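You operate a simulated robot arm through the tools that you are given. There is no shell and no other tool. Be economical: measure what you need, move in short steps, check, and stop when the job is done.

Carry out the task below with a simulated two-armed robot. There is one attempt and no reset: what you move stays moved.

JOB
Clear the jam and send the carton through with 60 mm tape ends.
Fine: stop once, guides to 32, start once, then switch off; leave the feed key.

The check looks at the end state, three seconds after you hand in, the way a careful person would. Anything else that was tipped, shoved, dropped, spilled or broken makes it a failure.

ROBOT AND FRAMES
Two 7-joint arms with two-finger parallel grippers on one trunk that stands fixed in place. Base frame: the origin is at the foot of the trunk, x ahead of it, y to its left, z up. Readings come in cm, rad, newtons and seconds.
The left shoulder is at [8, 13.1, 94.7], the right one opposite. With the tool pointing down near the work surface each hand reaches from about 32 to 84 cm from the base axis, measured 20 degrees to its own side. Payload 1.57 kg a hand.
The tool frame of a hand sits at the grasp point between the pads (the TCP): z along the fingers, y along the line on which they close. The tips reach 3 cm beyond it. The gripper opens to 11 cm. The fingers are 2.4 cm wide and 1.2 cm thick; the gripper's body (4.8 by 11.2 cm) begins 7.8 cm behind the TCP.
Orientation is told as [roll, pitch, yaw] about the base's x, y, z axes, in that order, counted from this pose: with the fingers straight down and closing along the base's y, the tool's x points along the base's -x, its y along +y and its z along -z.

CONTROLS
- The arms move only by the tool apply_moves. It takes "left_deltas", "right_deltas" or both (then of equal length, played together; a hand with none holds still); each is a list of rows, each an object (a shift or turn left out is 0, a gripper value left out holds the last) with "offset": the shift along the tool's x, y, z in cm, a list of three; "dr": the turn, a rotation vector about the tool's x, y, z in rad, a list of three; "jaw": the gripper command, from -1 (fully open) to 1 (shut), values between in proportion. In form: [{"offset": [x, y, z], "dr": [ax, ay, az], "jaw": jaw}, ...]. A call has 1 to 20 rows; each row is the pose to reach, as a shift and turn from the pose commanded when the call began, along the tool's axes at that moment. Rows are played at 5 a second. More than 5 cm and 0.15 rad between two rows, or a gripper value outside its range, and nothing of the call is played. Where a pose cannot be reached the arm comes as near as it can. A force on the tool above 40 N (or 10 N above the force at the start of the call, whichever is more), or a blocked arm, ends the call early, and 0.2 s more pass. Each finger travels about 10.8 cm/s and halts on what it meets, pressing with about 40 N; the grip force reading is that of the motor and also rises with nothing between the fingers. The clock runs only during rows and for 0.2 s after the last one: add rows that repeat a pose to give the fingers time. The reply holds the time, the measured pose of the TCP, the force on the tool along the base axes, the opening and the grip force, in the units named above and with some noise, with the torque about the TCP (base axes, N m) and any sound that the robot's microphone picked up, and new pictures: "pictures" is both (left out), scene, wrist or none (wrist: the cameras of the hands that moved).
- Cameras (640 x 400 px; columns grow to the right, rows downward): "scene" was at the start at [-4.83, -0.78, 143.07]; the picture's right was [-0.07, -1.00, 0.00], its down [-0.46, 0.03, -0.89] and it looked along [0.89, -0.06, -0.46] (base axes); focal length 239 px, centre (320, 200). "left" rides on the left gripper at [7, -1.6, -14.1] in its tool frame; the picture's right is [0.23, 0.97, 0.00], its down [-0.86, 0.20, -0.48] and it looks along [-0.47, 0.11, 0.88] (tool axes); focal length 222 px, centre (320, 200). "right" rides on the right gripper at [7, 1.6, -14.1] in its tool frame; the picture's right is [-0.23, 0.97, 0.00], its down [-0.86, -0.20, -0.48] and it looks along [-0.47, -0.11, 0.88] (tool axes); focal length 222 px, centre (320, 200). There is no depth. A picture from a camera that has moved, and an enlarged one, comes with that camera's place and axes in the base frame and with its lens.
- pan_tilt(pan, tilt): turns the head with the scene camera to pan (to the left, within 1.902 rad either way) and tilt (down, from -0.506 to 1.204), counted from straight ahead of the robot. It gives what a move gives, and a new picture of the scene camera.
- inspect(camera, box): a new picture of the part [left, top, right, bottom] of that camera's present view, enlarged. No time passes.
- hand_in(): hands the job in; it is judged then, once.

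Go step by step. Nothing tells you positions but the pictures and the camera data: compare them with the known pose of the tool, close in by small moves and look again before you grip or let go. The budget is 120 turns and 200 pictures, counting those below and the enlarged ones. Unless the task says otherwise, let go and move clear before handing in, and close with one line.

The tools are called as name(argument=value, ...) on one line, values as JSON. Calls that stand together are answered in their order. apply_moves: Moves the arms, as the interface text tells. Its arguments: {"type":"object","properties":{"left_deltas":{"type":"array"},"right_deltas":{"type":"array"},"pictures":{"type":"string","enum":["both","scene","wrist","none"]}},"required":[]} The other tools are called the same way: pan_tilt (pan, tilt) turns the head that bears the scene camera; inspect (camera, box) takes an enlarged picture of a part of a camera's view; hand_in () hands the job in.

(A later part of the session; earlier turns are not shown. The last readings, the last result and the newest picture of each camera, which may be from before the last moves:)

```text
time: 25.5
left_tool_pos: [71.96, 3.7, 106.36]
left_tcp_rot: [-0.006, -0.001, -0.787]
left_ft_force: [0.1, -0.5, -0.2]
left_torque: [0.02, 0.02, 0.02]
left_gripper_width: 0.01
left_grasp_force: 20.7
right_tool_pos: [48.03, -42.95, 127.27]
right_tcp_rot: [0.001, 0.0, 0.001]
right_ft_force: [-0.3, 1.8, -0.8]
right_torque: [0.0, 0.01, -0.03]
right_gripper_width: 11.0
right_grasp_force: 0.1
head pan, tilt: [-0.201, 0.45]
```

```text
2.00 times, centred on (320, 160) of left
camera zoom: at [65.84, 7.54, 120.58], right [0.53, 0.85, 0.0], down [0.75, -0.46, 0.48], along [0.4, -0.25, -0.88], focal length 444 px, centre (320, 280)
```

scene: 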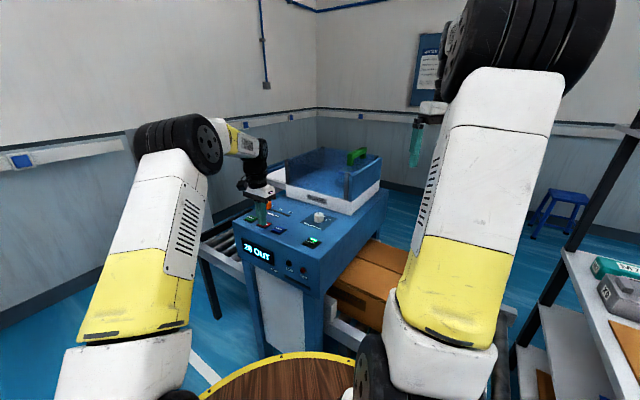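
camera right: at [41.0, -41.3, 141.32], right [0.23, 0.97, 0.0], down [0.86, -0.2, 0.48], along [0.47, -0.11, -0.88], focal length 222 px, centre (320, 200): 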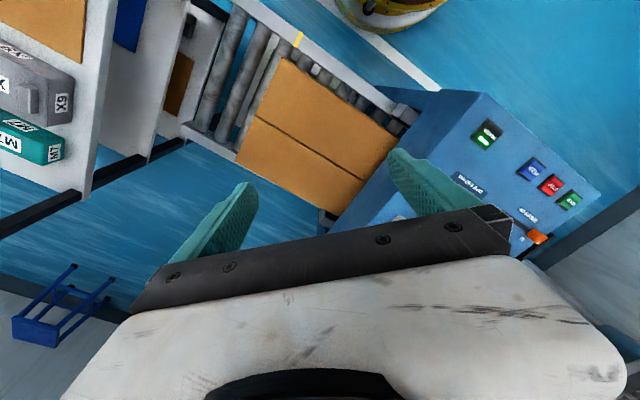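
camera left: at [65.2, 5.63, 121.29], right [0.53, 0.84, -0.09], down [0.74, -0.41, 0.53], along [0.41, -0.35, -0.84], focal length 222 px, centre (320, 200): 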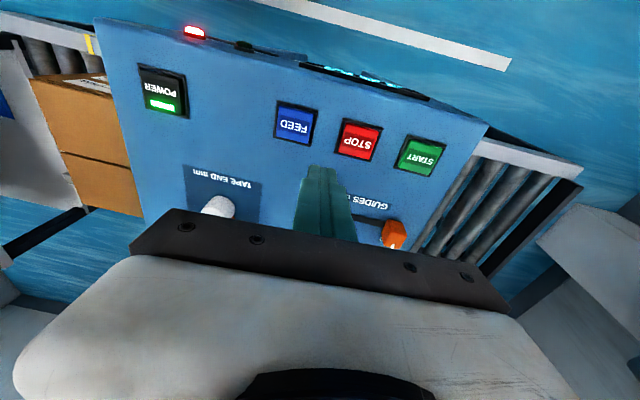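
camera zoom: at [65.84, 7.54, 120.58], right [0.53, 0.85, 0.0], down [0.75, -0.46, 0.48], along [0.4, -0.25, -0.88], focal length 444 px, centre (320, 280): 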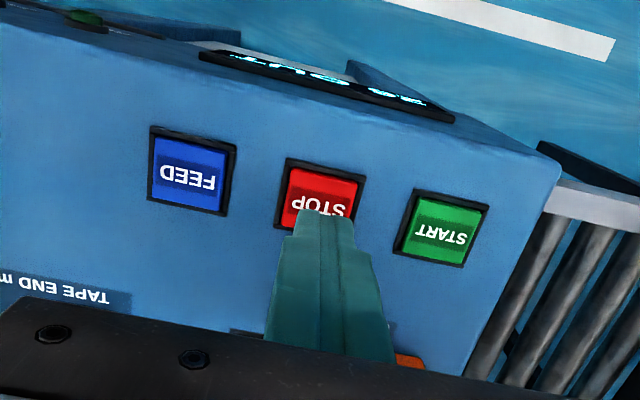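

STOP worked: the JAM lamp is out and the counter reads 26 OUT. Next come the guides: I move the left hand over the orange slider with the fingers partly open along the slot.

apply_moves(left_deltas=[{"offset": [-2.5, 1.7, -1.5], "jaw": 0.1}, {"offset": [-5, 3.4, -1.5], "jaw": 0.1}, {"offset": [-7.5, 5.1, -1.5], "jaw": 0.1}, {"offset": [-10.4, 7.0, -1.5], "jaw": 0.1}, {"offset": [-10.4, 7.0, -1.5], "jaw": 0.1}], pictures="wrist")

inspect(camera="left", box=[220, 110, 420, 235])

inspect(camera="scene", box=[230, 170, 350, 245])

```text
time: 26.7
left_tool_pos: [78.19, 3.16, 106.17]
left_tcp_rot: [-0.005, 0.003, -0.787]
left_ft_force: [-0.1, -0.3, -0.2]
left_torque: [0.01, 0.0, -0.02]
left_gripper_width: 4.95
left_grasp_force: 0.1
left hand out of reach, approached as far as the arm can: row 3, 4, 5
right_tool_pos: [48.08, -42.92, 127.21]
right_tcp_rot: [-0.001, 0.0, -0.001]
right_ft_force: [0.3, -0.4, 0.0]
right_torque: [-0.01, 0.0, 0.03]
right_gripper_width: 11.0
right_grasp_force: 0.0
head pan, tilt: [-0.201, 0.45]
camera left: at [72.17, 6.99, 120.38], right [0.53, 0.85, 0.0], down [0.75, -0.46, 0.48], along [0.4, -0.25, -0.88], focal length 222 px, centre (320, 200)
```

left: 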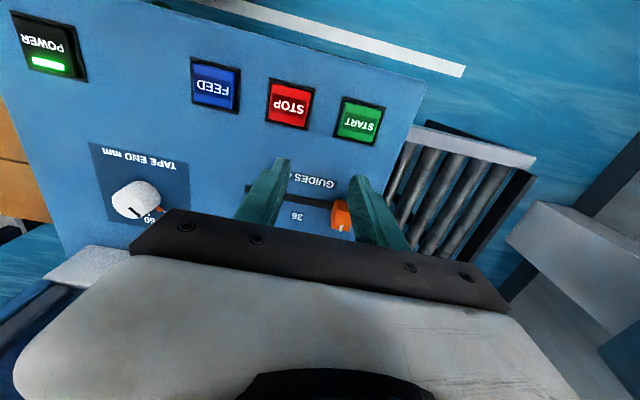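

```text
3.20 times, centred on (320, 172) of left
camera zoom: at [72.17, 6.99, 120.38], right [0.53, 0.85, 0.0], down [0.75, -0.46, 0.48], along [0.4, -0.25, -0.88], focal length 711 px, centre (320, 288)
```

zoom: 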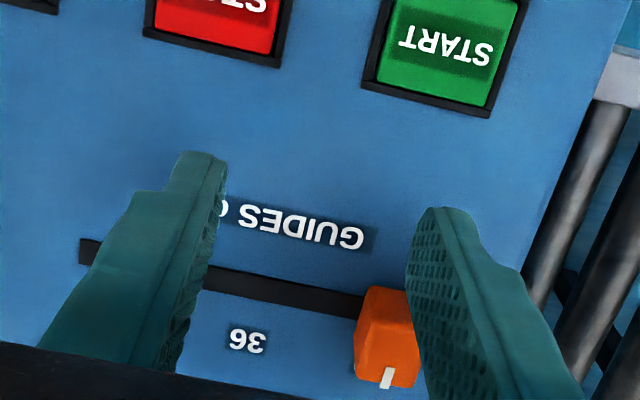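

```text
5.33 times, centred on (290, 208) of scene
camera zoom: at [-4.92, -1.98, 143.32], right [-0.2, -0.98, 0.0], down [-0.43, 0.09, -0.9], along [0.88, -0.18, -0.44], focal length 1275 px, centre (480, 160)
```

zoom: 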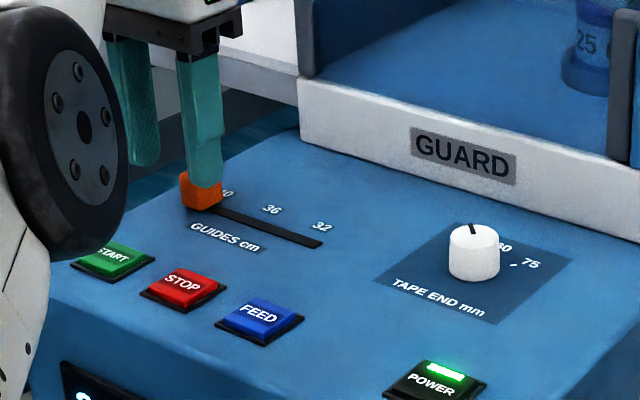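

Pointing straight down, the hand stops at x≈78, while the slider is at about (84.3, 1.9). I tilt the fingers outward to gain reach and come above the slider.

apply_moves(left_deltas=[{"offset": [0, 0, -1], "dr": [0, -0.14, 0]}, {"offset": [0, 0, -1], "dr": [0, -0.28, 0]}, {"offset": [0, 0, -1], "dr": [0, -0.42, 0]}, {"offset": [0, 0, -1], "dr": [0, -0.55, 0]}, {"offset": [-2, 1.5, -1], "dr": [0, -0.6, 0]}, {"offset": [-4, 3.0, 0], "dr": [0, -0.6, 0]}, {"offset": [-4, 3.0, 0], "dr": [0, -0.6, 0]}], pictures="wrist")

inspect(camera="left", box=[220, 110, 420, 235])

inspect(camera="scene", box=[230, 170, 350, 245])

```text
time: 28.3
left_tool_pos: [83.03, 2.52, 106.23]
left_tcp_rot: [-0.005, -0.601, -0.783]
left_ft_force: [0.3, 0.2, -0.3]
left_torque: [-0.01, 0.02, 0.0]
left_gripper_width: 4.99
left_grasp_force: 0.2
right_tool_pos: [47.97, -43.02, 127.15]
right_tcp_rot: [0.0, 0.0, 0.0]
right_ft_force: [0.0, 0.8, -0.8]
right_torque: [0.01, 0.0, 0.03]
right_gripper_width: 10.99
right_grasp_force: 0.0
head pan, tilt: [-0.201, 0.45]
camera left: at [72.22, 11.08, 114.05], right [0.56, 0.82, -0.13], down [0.45, -0.16, 0.88], along [0.7, -0.55, -0.46], focal length 222 px, centre (320, 200)
```

left: 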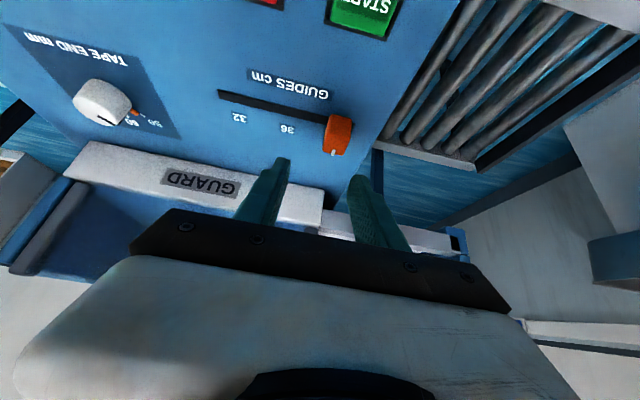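

```text
3.20 times, centred on (320, 172) of left
camera zoom: at [72.22, 11.08, 114.05], right [0.56, 0.82, -0.13], down [0.45, -0.16, 0.88], along [0.7, -0.55, -0.46], focal length 711 px, centre (320, 288)
```

zoom: 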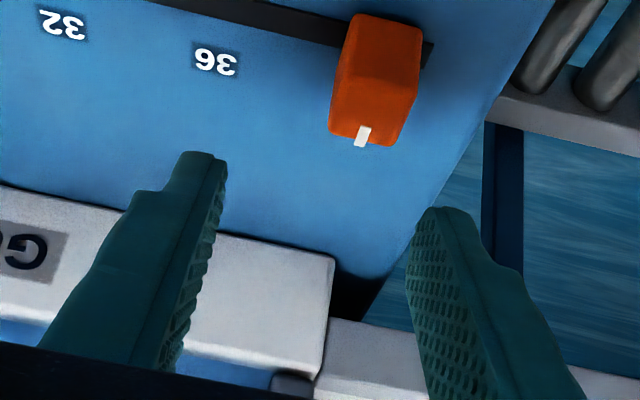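

```text
5.33 times, centred on (290, 208) of scene
camera zoom: at [-4.93, -1.98, 143.32], right [-0.2, -0.98, 0.0], down [-0.43, 0.09, -0.9], along [0.88, -0.18, -0.44], focal length 1275 px, centre (480, 160)
```

zoom: 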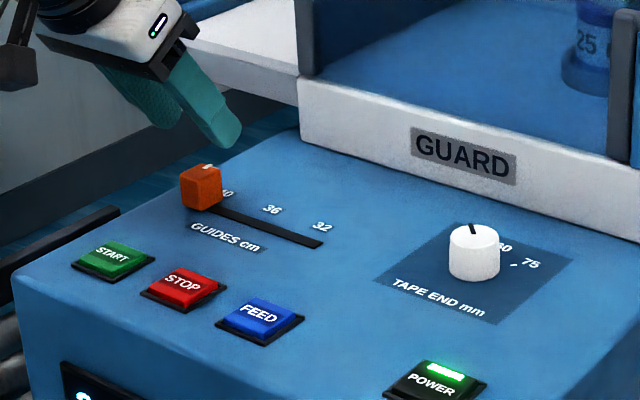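

The hand now reaches. The slider's centre is at about (85.3, 1.7), top z≈99.5, and the 40→32 travel is about 10 cm. I descend partway and check.

apply_moves(left_deltas=[{"offset": [0.5, 1.03, 1.5]}, {"offset": [1.4, 1.03, 3.0]}, {"offset": [1.9, 1.03, 4.0]}, {"offset": [1.9, 1.03, 4.0]}], pictures="none")

inspect(camera="left", box=[220, 110, 420, 235])

inspect(camera="scene", box=[230, 180, 310, 230])

```text
time: 29.3
left_tool_pos: [84.23, 2.71, 101.95]
left_tcp_rot: [-0.005, -0.601, -0.782]
left_ft_force: [0.7, 0.5, -0.3]
left_torque: [0.01, -0.01, -0.02]
left_gripper_width: 4.95
left_grasp_force: 0.0
right_tool_pos: [47.96, -42.91, 127.25]
right_tcp_rot: [0.0, 0.0, 0.0]
right_ft_force: [-0.1, -0.4, 0.0]
right_torque: [0.0, -0.03, -0.02]
right_gripper_width: 11.01
right_grasp_force: 0.1
head pan, tilt: [-0.201, 0.45]
```

```text
3.20 times, centred on (320, 172) of left
camera zoom: at [73.43, 11.32, 109.63], right [0.56, 0.82, -0.13], down [0.45, -0.16, 0.88], along [0.7, -0.55, -0.46], focal length 711 px, centre (320, 288)
```

zoom: 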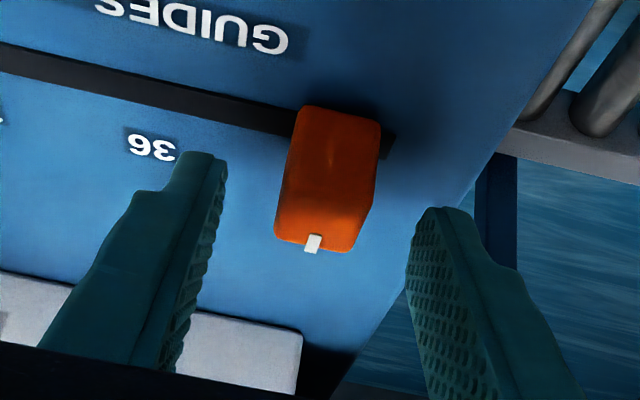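

```text
8.00 times, centred on (270, 205) of scene
camera zoom: at [-4.93, -1.98, 143.32], right [-0.2, -0.98, 0.0], down [-0.43, 0.09, -0.9], along [0.88, -0.18, -0.44], focal length 1912 px, centre (720, 160)
```

zoom: 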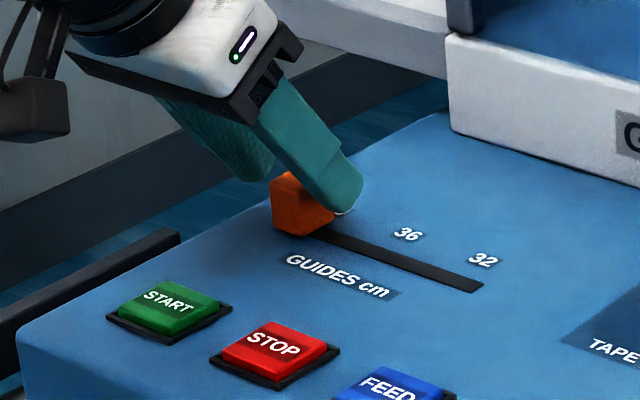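

The slider sits centred between the fingers. I descend the last 1.4 cm.

apply_moves(left_deltas=[{"offset": [0.4, 0, 0.6]}, {"offset": [0.75, 0, 1.1]}, {"offset": [0.75, 0, 1.1]}], pictures="none")

inspect(camera="left", box=[220, 110, 420, 235])

inspect(camera="scene", box=[230, 180, 310, 230])

```text
time: 30.1
left_tool_pos: [84.37, 2.67, 100.59]
left_tcp_rot: [-0.004, -0.601, -0.782]
left_ft_force: [-0.4, -0.5, 0.3]
left_torque: [-0.03, -0.02, -0.01]
left_gripper_width: 4.95
left_grasp_force: 0.0
right_tool_pos: [48.09, -42.86, 127.24]
right_tcp_rot: [0.0, -0.001, 0.0]
right_ft_force: [0.6, -0.5, 0.2]
right_torque: [0.0, -0.01, 0.0]
right_gripper_width: 11.03
right_grasp_force: 0.2
head pan, tilt: [-0.201, 0.45]
```

```text
3.20 times, centred on (320, 172) of left
camera zoom: at [73.4, 11.33, 108.31], right [0.56, 0.82, -0.13], down [0.45, -0.16, 0.88], along [0.7, -0.55, -0.46], focal length 711 px, centre (320, 288)
```

zoom: 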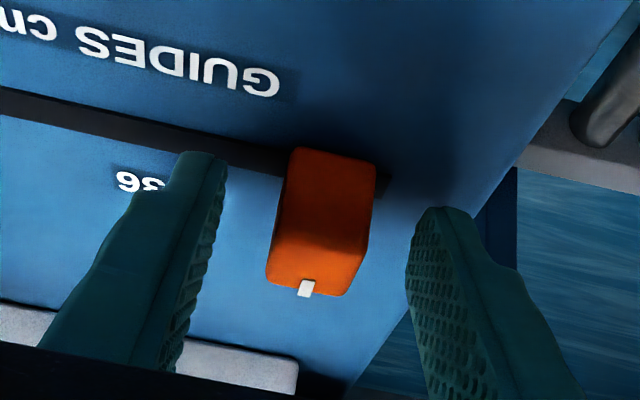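

```text
8.00 times, centred on (270, 205) of scene
camera zoom: at [-4.93, -1.98, 143.32], right [-0.2, -0.98, 0.0], down [-0.43, 0.09, -0.9], along [0.88, -0.18, -0.44], focal length 1912 px, centre (720, 160)
```

zoom: 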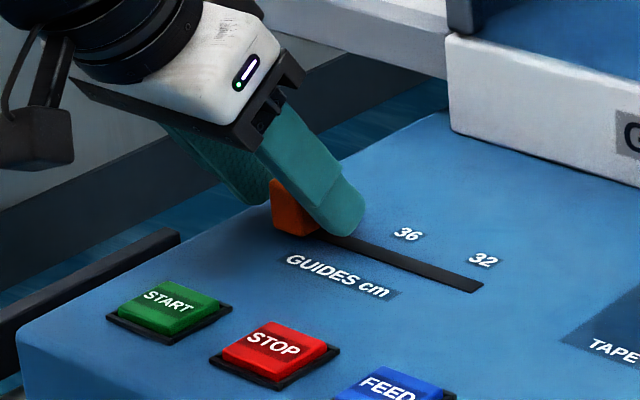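

The fingers straddle the slider well. I close on it.

apply_moves(left_deltas=[{"jaw": 0.5}, {"jaw": 0.7}, {"jaw": 0.7}], pictures="none")

inspect(camera="left", box=[220, 110, 420, 235])

```text
time: 30.9
left_tool_pos: [84.27, 2.66, 100.47]
left_tcp_rot: [-0.006, -0.6, -0.782]
left_ft_force: [-0.4, -0.2, -0.8]
left_torque: [0.11, -0.38, -0.08]
left_gripper_width: 2.17
left_grasp_force: 34.6
right_tool_pos: [47.94, -42.94, 127.17]
right_tcp_rot: [0.0, 0.0, 0.001]
right_ft_force: [-0.7, -0.1, 0.0]
right_torque: [0.02, 0.01, 0.01]
right_gripper_width: 10.99
right_grasp_force: 0.2
head pan, tilt: [-0.201, 0.45]
```

```text
3.20 times, centred on (320, 172) of left
camera zoom: at [73.4, 11.33, 108.3], right [0.56, 0.82, -0.13], down [0.45, -0.16, 0.88], along [0.7, -0.55, -0.46], focal length 711 px, centre (320, 288)
```

zoom: 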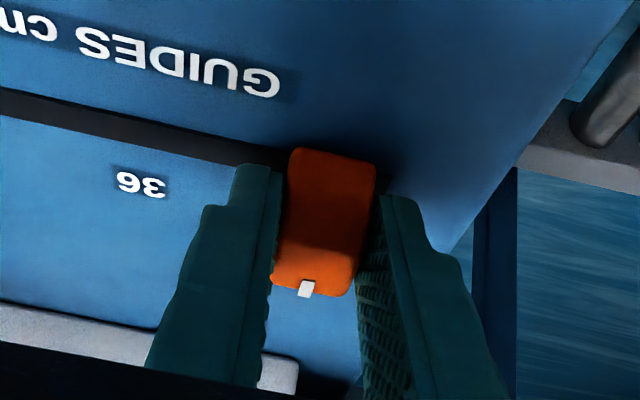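

It is held at 2.2 cm. I slide it along the slot toward 32, 8 cm first.

apply_moves(left_deltas=[{"offset": [0, -1, 0]}, {"offset": [0, -2, 0]}, {"offset": [0, -3, 0]}, {"offset": [0, -4, 0]}, {"offset": [0, -5, 0]}, {"offset": [0, -6, 0]}, {"offset": [0, -7, 0]}, {"offset": [0, -8, 0]}, {"offset": [0, -8, 0]}], pictures="none")

inspect(camera="left", box=[220, 110, 420, 235])

inspect(camera="scene", box=[230, 180, 350, 265])

```text
time: 32.9
left_tool_pos: [78.54, -2.95, 100.71]
left_tcp_rot: [-0.006, -0.6, -0.781]
left_ft_force: [-1.2, 0.7, -3.5]
left_torque: [-0.04, -0.59, -0.04]
left_gripper_width: 2.19
left_grasp_force: 34.3
right_tool_pos: [48.03, -42.88, 127.25]
right_tcp_rot: [-0.002, 0.001, 0.0]
right_ft_force: [0.0, -0.1, -0.5]
right_torque: [-0.03, 0.01, -0.02]
right_gripper_width: 10.99
right_grasp_force: 0.0
head pan, tilt: [-0.201, 0.45]
```

```text
3.20 times, centred on (320, 172) of left
camera zoom: at [67.71, 5.63, 108.32], right [0.56, 0.82, -0.13], down [0.45, -0.16, 0.88], along [0.7, -0.55, -0.46], focal length 711 px, centre (320, 288)
```

zoom: 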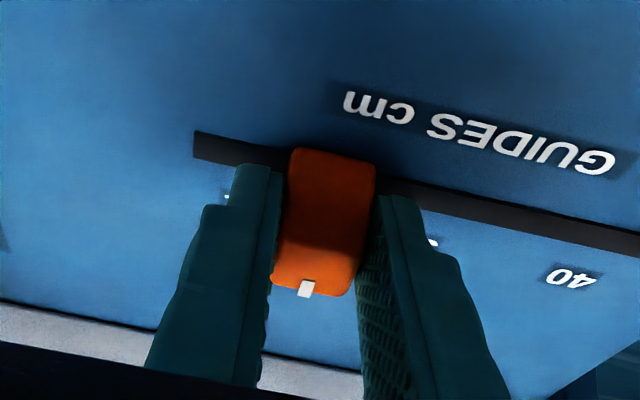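

```text
4.71 times, centred on (290, 222) of scene
camera zoom: at [-4.92, -1.97, 143.32], right [-0.2, -0.98, 0.0], down [-0.43, 0.09, -0.9], along [0.88, -0.18, -0.44], focal length 1125 px, centre (461, 94)
```

zoom: 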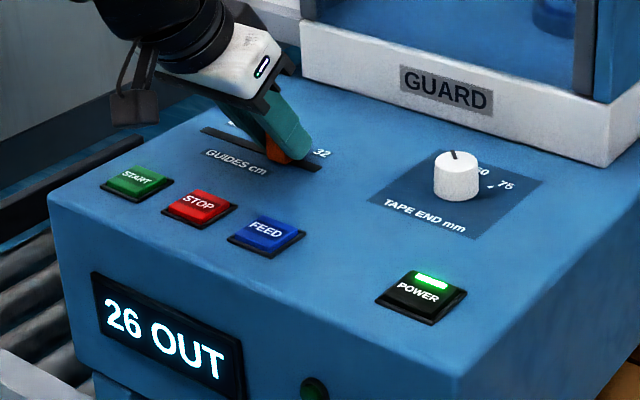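

About 2 cm remain. I slide 2 cm more, then open a little to read the mark.

apply_moves(left_deltas=[{"offset": [0, -0.7, 0]}, {"offset": [0, -1.4, 0]}, {"offset": [0, -2.0, 0]}, {"offset": [0, -2.0, 0]}], pictures="none")

inspect(camera="left", box=[220, 110, 420, 235])

inspect(camera="scene", box=[260, 190, 320, 228])

```text
time: 33.9
left_tool_pos: [77.13, -4.29, 100.54]
left_tcp_rot: [-0.005, -0.599, -0.781]
left_ft_force: [2.8, -0.4, -6.4]
left_torque: [0.39, -0.33, -0.11]
left_gripper_width: 2.15
left_grasp_force: 35.2
right_tool_pos: [48.03, -42.87, 127.15]
right_tcp_rot: [0.0, 0.0, -0.002]
right_ft_force: [0.5, 0.5, 0.6]
right_torque: [-0.01, 0.01, 0.0]
right_gripper_width: 10.99
right_grasp_force: 0.1
head pan, tilt: [-0.201, 0.45]
```

```text
3.20 times, centred on (320, 172) of left
camera zoom: at [66.33, 4.26, 108.32], right [0.56, 0.82, -0.13], down [0.45, -0.17, 0.88], along [0.7, -0.55, -0.46], focal length 711 px, centre (320, 288)
```

zoom: 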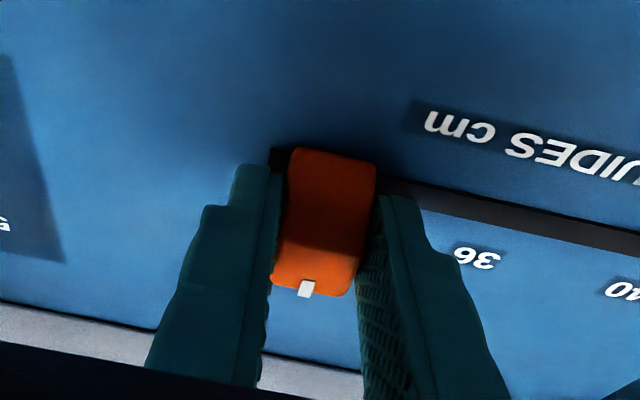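

```text
10.53 times, centred on (290, 209) of scene
camera zoom: at [-4.89, -1.98, 143.32], right [-0.2, -0.98, 0.0], down [-0.43, 0.09, -0.9], along [0.88, -0.18, -0.44], focal length 2516 px, centre (636, 105)
```

zoom: 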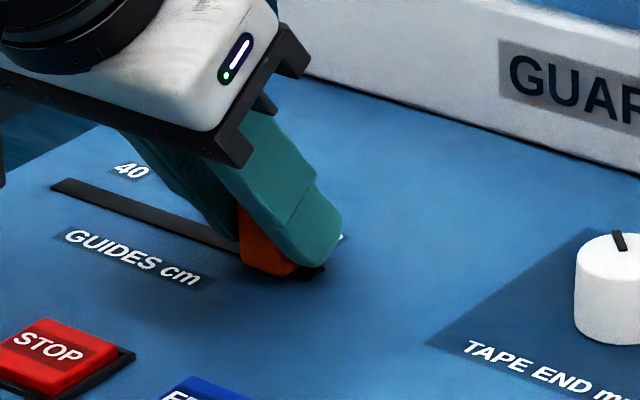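

The slider looks to be at the 32 end. I open, lift straight up, and check the mark.

apply_moves(left_deltas=[{"jaw": 0.3}, {"jaw": 0.1}, {"offset": [-1.1, 0, -1.7], "jaw": 0.1}, {"offset": [-2.8, 0, -4.1], "jaw": 0.1}, {"offset": [-2.8, 0, -4.1], "jaw": 1}], pictures="none")

inspect(camera="left", box=[220, 70, 460, 220])

inspect(camera="scene", box=[260, 190, 340, 240])

```text
time: 35.1
left_tool_pos: [77.2, -4.38, 105.53]
left_tcp_rot: [-0.004, -0.599, -0.782]
left_ft_force: [0.3, -0.2, 0.1]
left_torque: [-0.02, 0.02, -0.01]
left_gripper_width: 0.01
left_grasp_force: 19.0
right_tool_pos: [48.03, -42.94, 127.25]
right_tcp_rot: [-0.001, -0.001, 0.0]
right_ft_force: [0.5, -0.7, 0.1]
right_torque: [0.02, -0.01, 0.01]
right_gripper_width: 11.01
right_grasp_force: 0.0
head pan, tilt: [-0.201, 0.45]
```

```text
2.67 times, centred on (340, 145) of left
camera zoom: at [66.37, 4.24, 113.26], right [0.56, 0.82, -0.13], down [0.45, -0.16, 0.88], along [0.7, -0.55, -0.46], focal length 592 px, centre (267, 347)
```

zoom: 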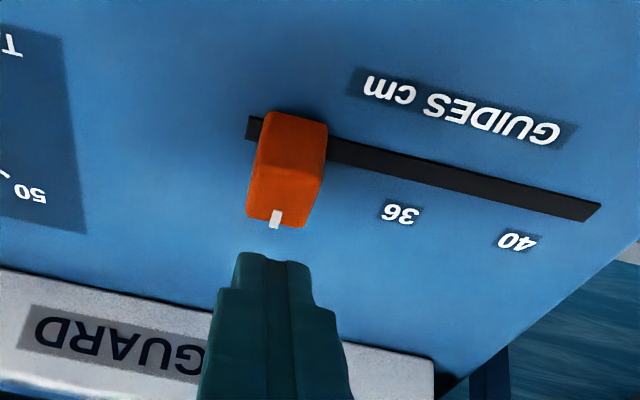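

```text
8.00 times, centred on (300, 215) of scene
camera zoom: at [-4.93, -1.98, 143.32], right [-0.2, -0.98, 0.0], down [-0.43, 0.09, -0.9], along [0.88, -0.18, -0.44], focal length 1912 px, centre (480, 80)
```

zoom: 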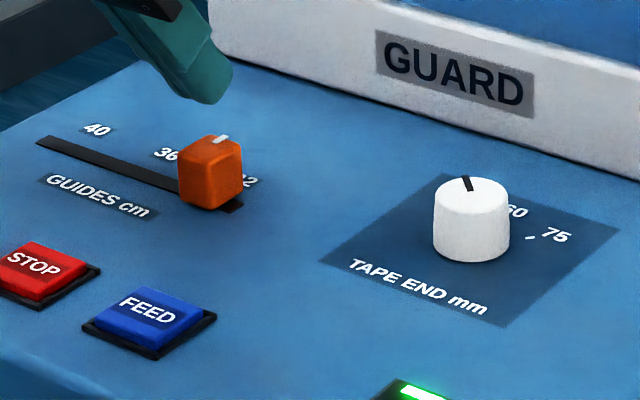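

The mark works out to be right at 32. I withdraw and straighten the left hand, and bring the right hand toward the tape dial.

apply_moves(left_deltas=[{"offset": [1, 1, -3], "dr": [0, 0.1, 0]}, {"offset": [3, 2.5, -5.5], "dr": [0, 0.2, 0]}, {"offset": [5, 4, -8], "dr": [0, 0.3, 0]}, {"offset": [7, 5.5, -10.5], "dr": [0, 0.4, 0]}, {"offset": [9, 7, -13], "dr": [0, 0.5, 0]}, {"offset": [11.2, 7.9, -15.7], "dr": [0, 0.6, 0]}, {"offset": [11.2, 7.9, -15.7], "dr": [0, 0.6, 0]}, {"offset": [11.2, 7.9, -15.7], "dr": [0, 0.6, 0]}, {"offset": [11.2, 7.9, -15.7], "dr": [0, 0.6, 0]}, {"offset": [11.2, 7.9, -15.7], "dr": [0, 0.6, 0]}, {"offset": [11.2, 7.9, -15.7], "dr": [0, 0.6, 0]}], right_deltas=[{"offset": [0, 4.3, 0]}, {"offset": [0, 8.6, 0]}, {"offset": [0, 12.9, 0]}, {"offset": [0, 17.2, 0]}, {"offset": [0, 21.5, 0]}, {"offset": [0, 25.8, 0]}, {"offset": [-4, 25.8, 2.5]}, {"offset": [-8, 25.8, 5]}, {"offset": [-12, 25.8, 8]}, {"offset": [-15, 25.8, 11]}, {"offset": [-15, 25.8, 11]}], pictures="both")

inspect(camera="right", box=[220, 80, 440, 220])

```text
time: 37.5
left_tool_pos: [69.98, 13.97, 112.15]
left_tcp_rot: [-0.002, 0.0, -0.786]
left_ft_force: [0.2, -0.7, 0.9]
left_torque: [-0.01, 0.03, -0.02]
left_gripper_width: 0.04
left_grasp_force: 20.9
right_tool_pos: [63.01, -17.42, 116.24]
right_tcp_rot: [-0.001, 0.002, 0.001]
right_ft_force: [0.9, 0.1, -0.3]
right_torque: [-0.02, -0.02, 0.01]
right_gripper_width: 10.98
right_grasp_force: 0.1
head pan, tilt: [-0.201, 0.45]
camera right: at [56.06, -15.71, 130.34], right [0.23, 0.97, 0.0], down [0.86, -0.2, 0.48], along [0.47, -0.11, -0.88], focal length 222 px, centre (320, 200)
camera left: at [63.85, 17.89, 126.34], right [0.53, 0.85, 0.0], down [0.75, -0.46, 0.48], along [0.4, -0.25, -0.88], focal length 222 px, centre (320, 200)
```

scene: 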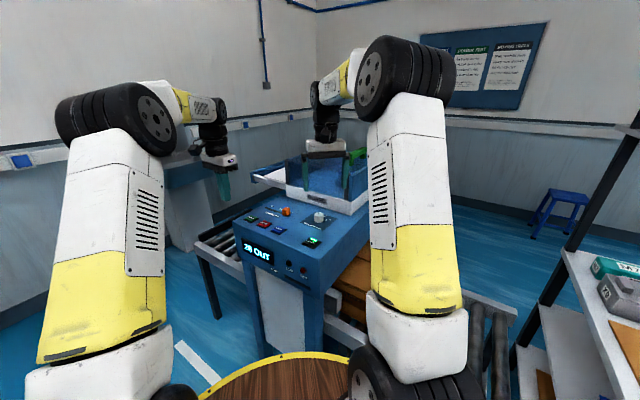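
right: 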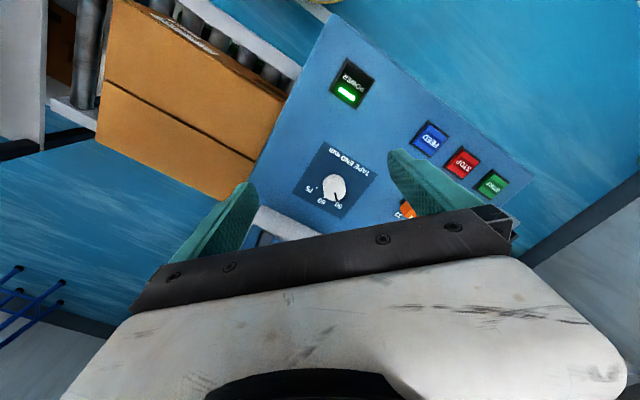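
left: 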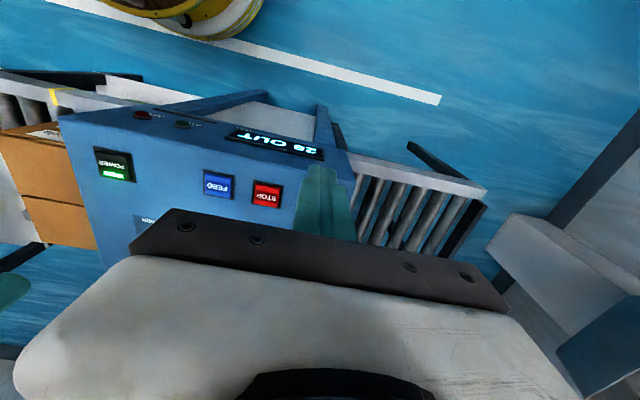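

```text
2.86 times, centred on (330, 150) of right
camera zoom: at [56.06, -15.71, 130.34], right [0.23, 0.97, 0.0], down [0.86, -0.2, 0.48], along [0.47, -0.11, -0.88], focal length 635 px, centre (291, 343)
```

zoom: 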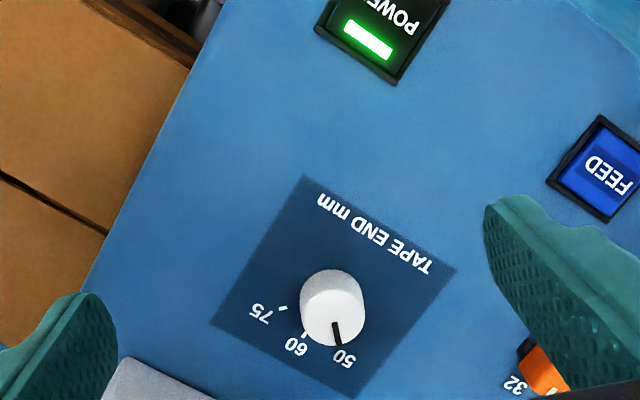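

The marks 50/60/75 are about 42° apart around the knob centre (71.2, −17), and 60 lies a 42° clockwise turn away. I bring the right hand down above the knob with the fingers at 5.5 cm.

apply_moves(right_deltas=[{"offset": [-3, 0.2, 3], "jaw": 0}, {"offset": [-6, 0.4, 6], "jaw": 0}, {"offset": [-8.2, 0.47, 9], "jaw": 0}, {"offset": [-8.2, 0.47, 11.2], "jaw": 0}, {"offset": [-8.2, 0.47, 11.2], "jaw": 0}], pictures="none")

inspect(camera="right", box=[220, 90, 420, 215])

inspect(camera="scene", box=[270, 165, 380, 235])

```text
time: 38.7
left_tool_pos: [69.88, 13.96, 112.27]
left_tcp_rot: [-0.004, 0.0, -0.786]
left_ft_force: [1.1, -0.3, -0.2]
left_torque: [-0.02, -0.02, 0.03]
left_gripper_width: 0.0
left_grasp_force: 21.4
right_tool_pos: [71.12, -16.79, 104.99]
right_tcp_rot: [0.0, 0.0, 0.0]
right_ft_force: [-0.1, -0.3, 0.0]
right_torque: [-0.01, 0.03, -0.03]
right_gripper_width: 5.51
right_grasp_force: 0.1
head pan, tilt: [-0.201, 0.45]
```

```text
3.20 times, centred on (320, 152) of right
camera zoom: at [64.24, -15.17, 119.08], right [0.23, 0.97, 0.0], down [0.86, -0.2, 0.48], along [0.47, -0.11, -0.88], focal length 711 px, centre (320, 352)
```

zoom: 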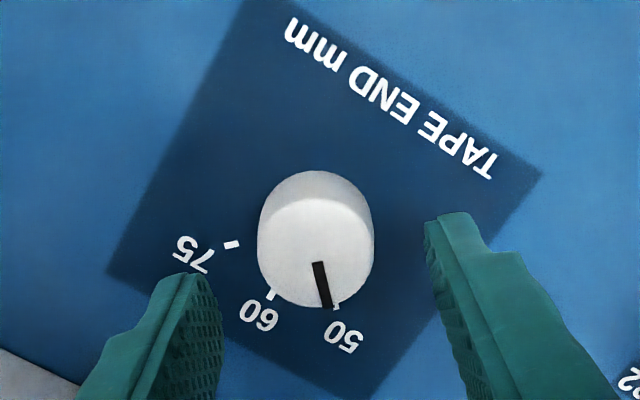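

```text
5.71 times, centred on (325, 200) of scene
camera zoom: at [-4.92, -1.97, 143.32], right [-0.2, -0.98, 0.0], down [-0.43, 0.09, -0.9], along [0.88, -0.18, -0.44], focal length 1366 px, centre (291, 200)
```

zoom: 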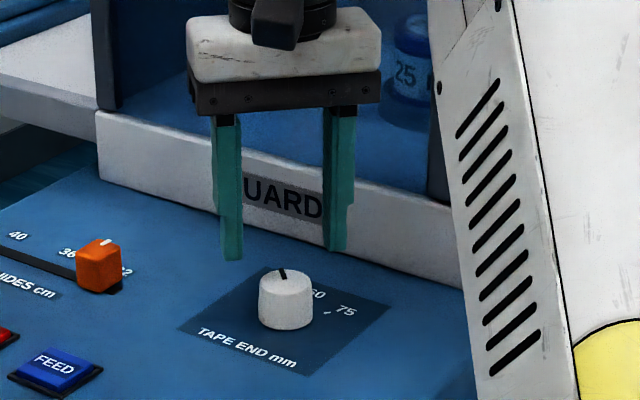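

The knob is centred between the fingers; the pointer is at about 0° and 60 at about −44°. I descend and grip the knob.

apply_moves(right_deltas=[{"offset": [-0.2, -0.1, 2]}, {"offset": [-0.2, -0.1, 3.9]}, {"offset": [-0.2, -0.1, 3.9]}, {"offset": [-0.2, -0.1, 3.9], "jaw": 0.6}, {"offset": [-0.2, -0.1, 3.9], "jaw": 0.6}], pictures="none")

inspect(camera="right", box=[220, 90, 420, 215])

```text
time: 39.9
left_tool_pos: [69.92, 14.02, 112.2]
left_tcp_rot: [-0.004, -0.002, -0.783]
left_ft_force: [0.2, 0.1, -0.2]
left_torque: [0.01, 0.05, -0.01]
left_gripper_width: 0.0
left_grasp_force: 21.2
right_tool_pos: [71.41, -16.99, 101.2]
right_tcp_rot: [-0.003, -0.001, -0.003]
right_ft_force: [0.4, -6.0, -1.5]
right_torque: [-0.24, -0.38, 0.01]
right_gripper_width: 3.37
right_grasp_force: 41.4
head pan, tilt: [-0.201, 0.45]
```

```text
3.20 times, centred on (320, 152) of right
camera zoom: at [64.46, -15.3, 115.26], right [0.23, 0.97, 0.0], down [0.85, -0.2, 0.48], along [0.47, -0.11, -0.88], focal length 711 px, centre (320, 352)
```

zoom: 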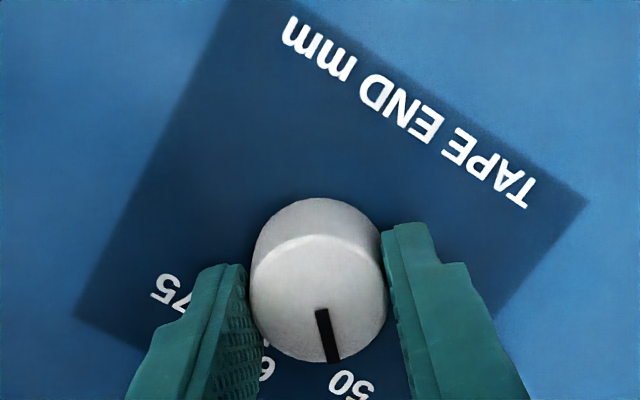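

The knob is gripped. I turn it clockwise (seen from above) by about 0.77 rad.

apply_moves(right_deltas=[{"dr": [0, 0, 0.13]}, {"dr": [0, 0, 0.26]}, {"dr": [0, 0, 0.39]}, {"dr": [0, 0, 0.52]}, {"dr": [0, 0, 0.65]}, {"dr": [0, 0, 0.77]}, {"dr": [0, 0, 0.77]}], pictures="none")

inspect(camera="right", box=[220, 90, 420, 215])

inspect(camera="scene", box=[270, 165, 380, 235])

```text
time: 41.5
left_tool_pos: [69.98, 13.94, 112.17]
left_tcp_rot: [-0.003, 0.001, -0.786]
left_ft_force: [0.2, -0.7, 0.5]
left_torque: [0.02, 0.0, 0.0]
left_gripper_width: 0.0
left_grasp_force: 21.1
right_tool_pos: [71.39, -16.97, 101.13]
right_tcp_rot: [0.0, -0.001, -0.773]
right_ft_force: [1.9, -20.1, 2.4]
right_torque: [-0.25, 0.4, 0.0]
right_gripper_width: 3.4
right_grasp_force: 41.4
head pan, tilt: [-0.201, 0.45]
```

```text
3.20 times, centred on (320, 152) of right
camera zoom: at [67.55, -10.94, 115.25], right [0.84, 0.54, 0.0], down [0.47, -0.74, 0.48], along [0.26, -0.4, -0.88], focal length 711 px, centre (320, 352)
```

zoom: 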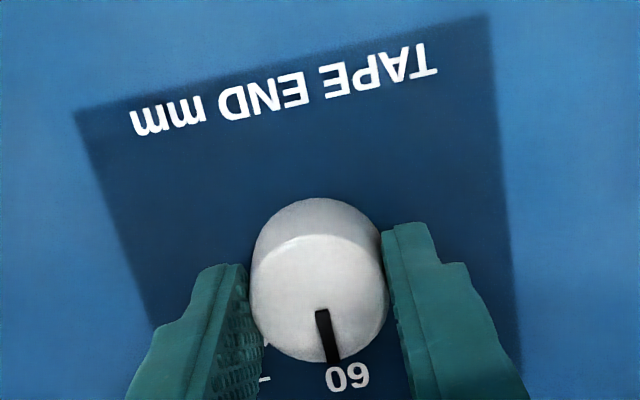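

```text
5.71 times, centred on (325, 200) of scene
camera zoom: at [-4.93, -2.07, 143.32], right [-0.2, -0.98, 0.0], down [-0.43, 0.09, -0.9], along [0.88, -0.18, -0.44], focal length 1366 px, centre (291, 200)
```

zoom: 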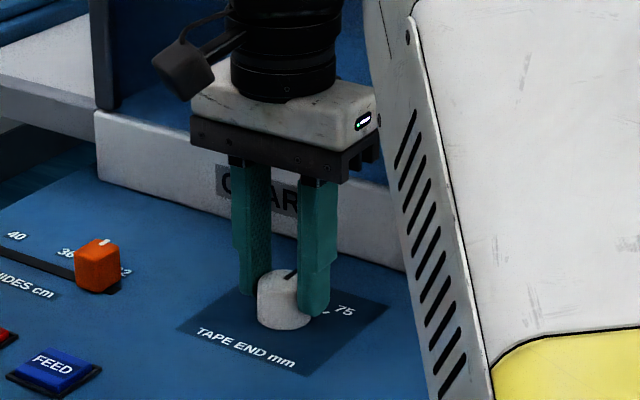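

The pointer is on 60. I open and lift off to check.

apply_moves(right_deltas=[{"jaw": 0.2}, {"jaw": 0}, {"offset": [0, 0, -3], "jaw": 0}, {"offset": [0, 0, -7], "jaw": 0}, {"offset": [2, 0, -8], "jaw": 0}], pictures="none")

inspect(camera="right", box=[220, 90, 420, 215])

inspect(camera="scene", box=[225, 185, 355, 270])

```text
time: 42.7
left_tool_pos: [69.92, 13.94, 112.22]
left_tcp_rot: [-0.003, 0.0, -0.785]
left_ft_force: [-0.4, -0.4, 1.0]
left_torque: [0.04, 0.0, 0.01]
left_gripper_width: 0.03
left_grasp_force: 21.6
right_tool_pos: [70.05, -15.33, 109.1]
right_tcp_rot: [0.0, 0.002, -0.769]
right_ft_force: [-0.1, -0.3, 0.7]
right_torque: [0.0, 0.0, 0.01]
right_gripper_width: 5.52
right_grasp_force: 0.0
head pan, tilt: [-0.201, 0.45]
```

```text
3.20 times, centred on (320, 152) of right
camera zoom: at [66.16, -9.3, 123.3], right [0.84, 0.54, 0.0], down [0.48, -0.74, 0.48], along [0.26, -0.4, -0.88], focal length 711 px, centre (320, 352)
```

zoom: 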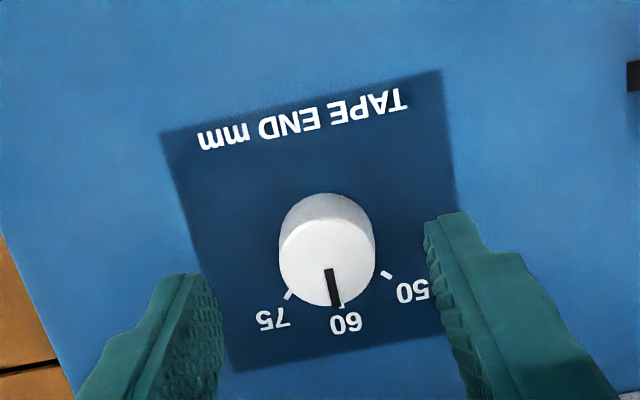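

```text
4.71 times, centred on (290, 228) of scene
camera zoom: at [-4.9, -1.98, 143.32], right [-0.2, -0.98, 0.0], down [-0.43, 0.09, -0.9], along [0.88, -0.18, -0.44], focal length 1125 px, centre (461, 71)
```

zoom: 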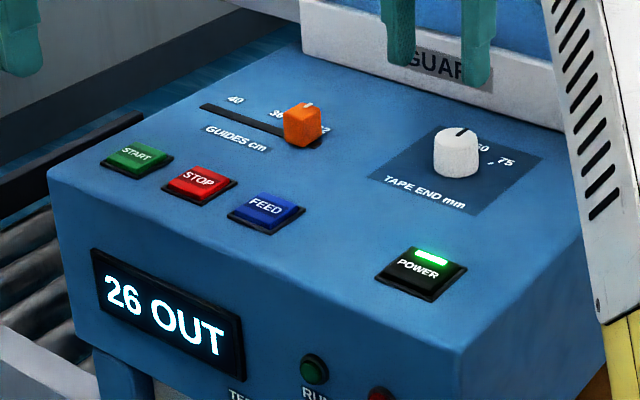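

The pointer looks to be at 60. I take one tighter look at the pointer and tick.

inspect(camera="right", box=[295, 140, 350, 198])

```text
6.90 times, centred on (322, 169) of right
camera zoom: at [66.16, -9.3, 123.3], right [0.84, 0.54, 0.0], down [0.48, -0.74, 0.48], along [0.26, -0.4, -0.88], focal length 1532 px, centre (303, 414)
```

zoom: 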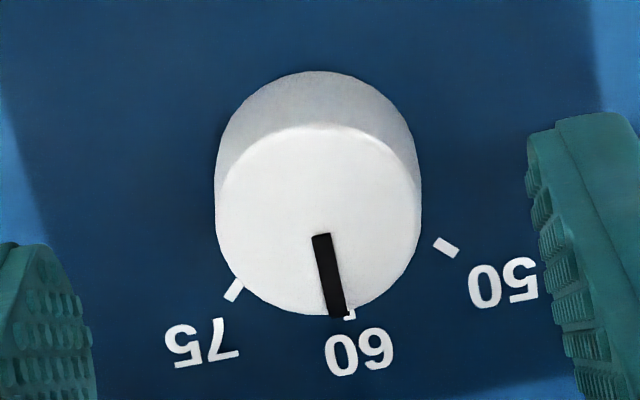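

The pointer lines up with 60. Now I bring the left hand over START at about (76.7, 8.5) and move the right hand back to clear the machine.

apply_moves(left_deltas=[{"offset": [-3, 0.3, 1]}, {"offset": [-6, 0.6, 3]}, {"offset": [-8.6, 0.9, 6]}, {"offset": [-8.6, 0.9, 8.2]}, {"offset": [-8.6, 0.9, 8.2]}], right_deltas=[{"offset": [1, 0, -4]}, {"offset": [3, -2, -6]}, {"offset": [6, -4, -6]}, {"offset": [9, -6, -6]}, {"offset": [9, -6, -6], "jaw": 1}], pictures="none")

inspect(camera="left", box=[220, 90, 420, 215])

inspect(camera="scene", box=[225, 175, 355, 260])

```text
time: 43.9
left_tool_pos: [76.7, 8.63, 104.14]
left_tcp_rot: [-0.004, 0.0, -0.786]
left_ft_force: [0.0, 0.4, -0.3]
left_torque: [0.0, 0.02, 0.01]
left_gripper_width: 0.01
left_grasp_force: 21.0
right_tool_pos: [59.42, -13.4, 115.15]
right_tcp_rot: [0.0, 0.001, -0.77]
right_ft_force: [0.1, 0.2, 0.4]
right_torque: [-0.01, 0.02, 0.0]
right_gripper_width: 0.02
right_grasp_force: 16.2
head pan, tilt: [-0.201, 0.45]
```

```text
3.20 times, centred on (320, 152) of left
camera zoom: at [70.65, 12.45, 118.16], right [0.53, 0.85, 0.0], down [0.75, -0.46, 0.48], along [0.4, -0.25, -0.88], focal length 711 px, centre (320, 352)
```

zoom: 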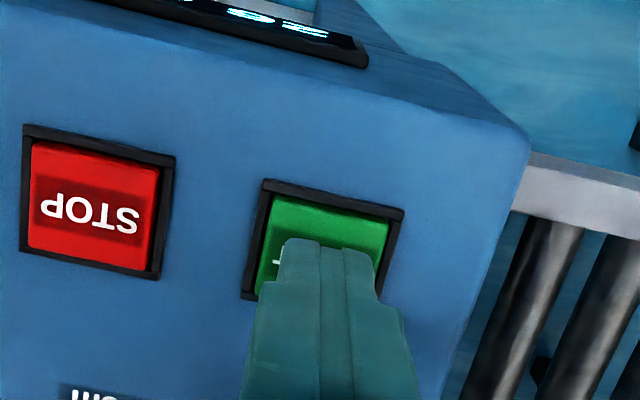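

```text
4.71 times, centred on (290, 218) of scene
camera zoom: at [-4.92, -1.98, 143.32], right [-0.2, -0.98, 0.0], down [-0.43, 0.09, -0.9], along [0.88, -0.18, -0.44], focal length 1125 px, centre (461, 118)
```

zoom: 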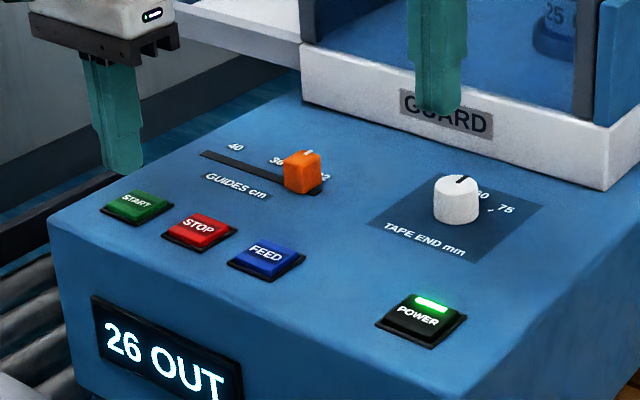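

It is centred on START. I press it once.

apply_moves(left_deltas=[{"offset": [0.1, 0, 1.4]}, {"offset": [0.1, 0, 2.4]}, {"offset": [0.1, 0, 2.8]}, {"offset": [0.1, 0, 3.1]}, {"offset": [0.1, 0, 3.4]}, {"offset": [0.1, 0, 3.55]}], pictures="scene")

```text
time: 45.3
left_tool_pos: [76.64, 8.55, 100.49]
left_tcp_rot: [-0.005, 0.0, -0.785]
left_ft_force: [-0.6, 0.4, 2.3]
left_torque: [-0.02, 0.01, 0.05]
left_gripper_width: 0.0
left_grasp_force: 21.7
right_tool_pos: [59.41, -13.39, 115.18]
right_tcp_rot: [-0.001, 0.0, -0.77]
right_ft_force: [0.5, -0.6, 0.1]
right_torque: [-0.03, 0.02, 0.05]
right_gripper_width: 0.01
right_grasp_force: 21.5
head pan, tilt: [-0.201, 0.45]
heard: click
```

scene: 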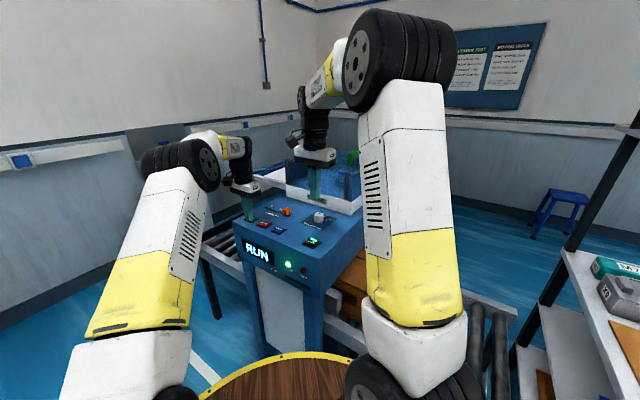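

It clicked, and the display shows RUN with the green lamp lit. I lift off, back the left hand away, and watch the carton.

apply_moves(left_deltas=[{"offset": [0, 0, -3]}, {"offset": [0, 0, -7]}, {"offset": [4, 0, -9]}, {"offset": [8, 0, -10]}, {"offset": [8, 0, -10]}], pictures="scene")

```text
time: 46.5
left_tool_pos: [70.76, 14.3, 110.38]
left_tcp_rot: [-0.004, 0.001, -0.787]
left_ft_force: [-0.2, -0.2, 1.1]
left_torque: [0.01, -0.01, 0.01]
left_gripper_width: 0.0
left_grasp_force: 21.0
right_tool_pos: [59.45, -13.43, 115.11]
right_tcp_rot: [0.0, 0.0, -0.77]
right_ft_force: [0.3, 0.0, -0.4]
right_torque: [-0.02, 0.0, 0.0]
right_gripper_width: 0.0
right_grasp_force: 21.3
head pan, tilt: [-0.201, 0.45]
```

scene: 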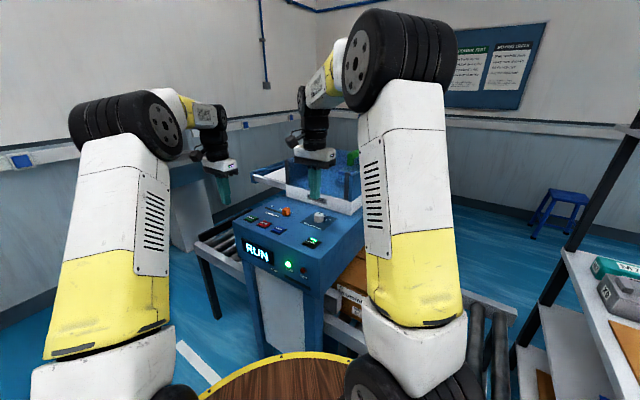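

The carton is moving. I use the time to bring the closed right fingers over the POWER key.

apply_moves(right_deltas=[{"offset": [1, 0, 3]}, {"offset": [2, 0.1, 6]}, {"offset": [2, 0.1, 9]}, {"offset": [2, 0.1, 11]}, {"offset": [2, 0.1, 11]}, {"offset": [2, 0.1, 11]}], pictures="none")

inspect(camera="right", box=[220, 90, 420, 215])

inspect(camera="scene", box=[190, 170, 390, 310])

```text
time: 47.9
left_tool_pos: [70.9, 14.3, 110.32]
left_tcp_rot: [-0.005, -0.001, -0.786]
left_ft_force: [0.5, 0.1, 0.3]
left_torque: [0.01, -0.01, 0.0]
left_gripper_width: 0.01
left_grasp_force: 20.6
right_tool_pos: [58.11, -11.96, 104.22]
right_tcp_rot: [0.001, 0.001, -0.77]
right_ft_force: [0.0, -0.4, 0.3]
right_torque: [-0.01, -0.03, 0.02]
right_gripper_width: 0.0
right_grasp_force: 21.3
head pan, tilt: [-0.201, 0.45]
```

```text
3.20 times, centred on (320, 152) of right
camera zoom: at [54.15, -5.94, 118.27], right [0.84, 0.54, 0.0], down [0.47, -0.74, 0.48], along [0.26, -0.4, -0.88], focal length 711 px, centre (320, 352)
```

zoom: 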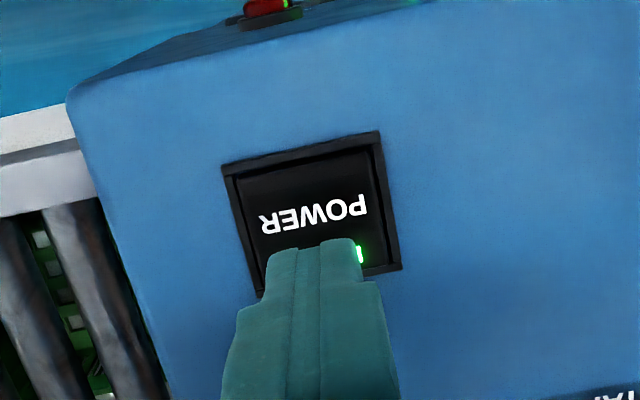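

```text
2.86 times, centred on (290, 240) of scene
camera zoom: at [-4.93, -1.97, 143.32], right [-0.2, -0.98, 0.0], down [-0.43, 0.09, -0.9], along [0.88, -0.18, -0.44], focal length 683 px, centre (406, 86)
```

zoom: 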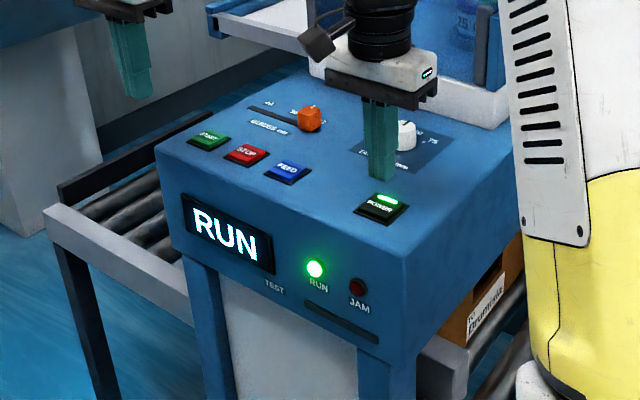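

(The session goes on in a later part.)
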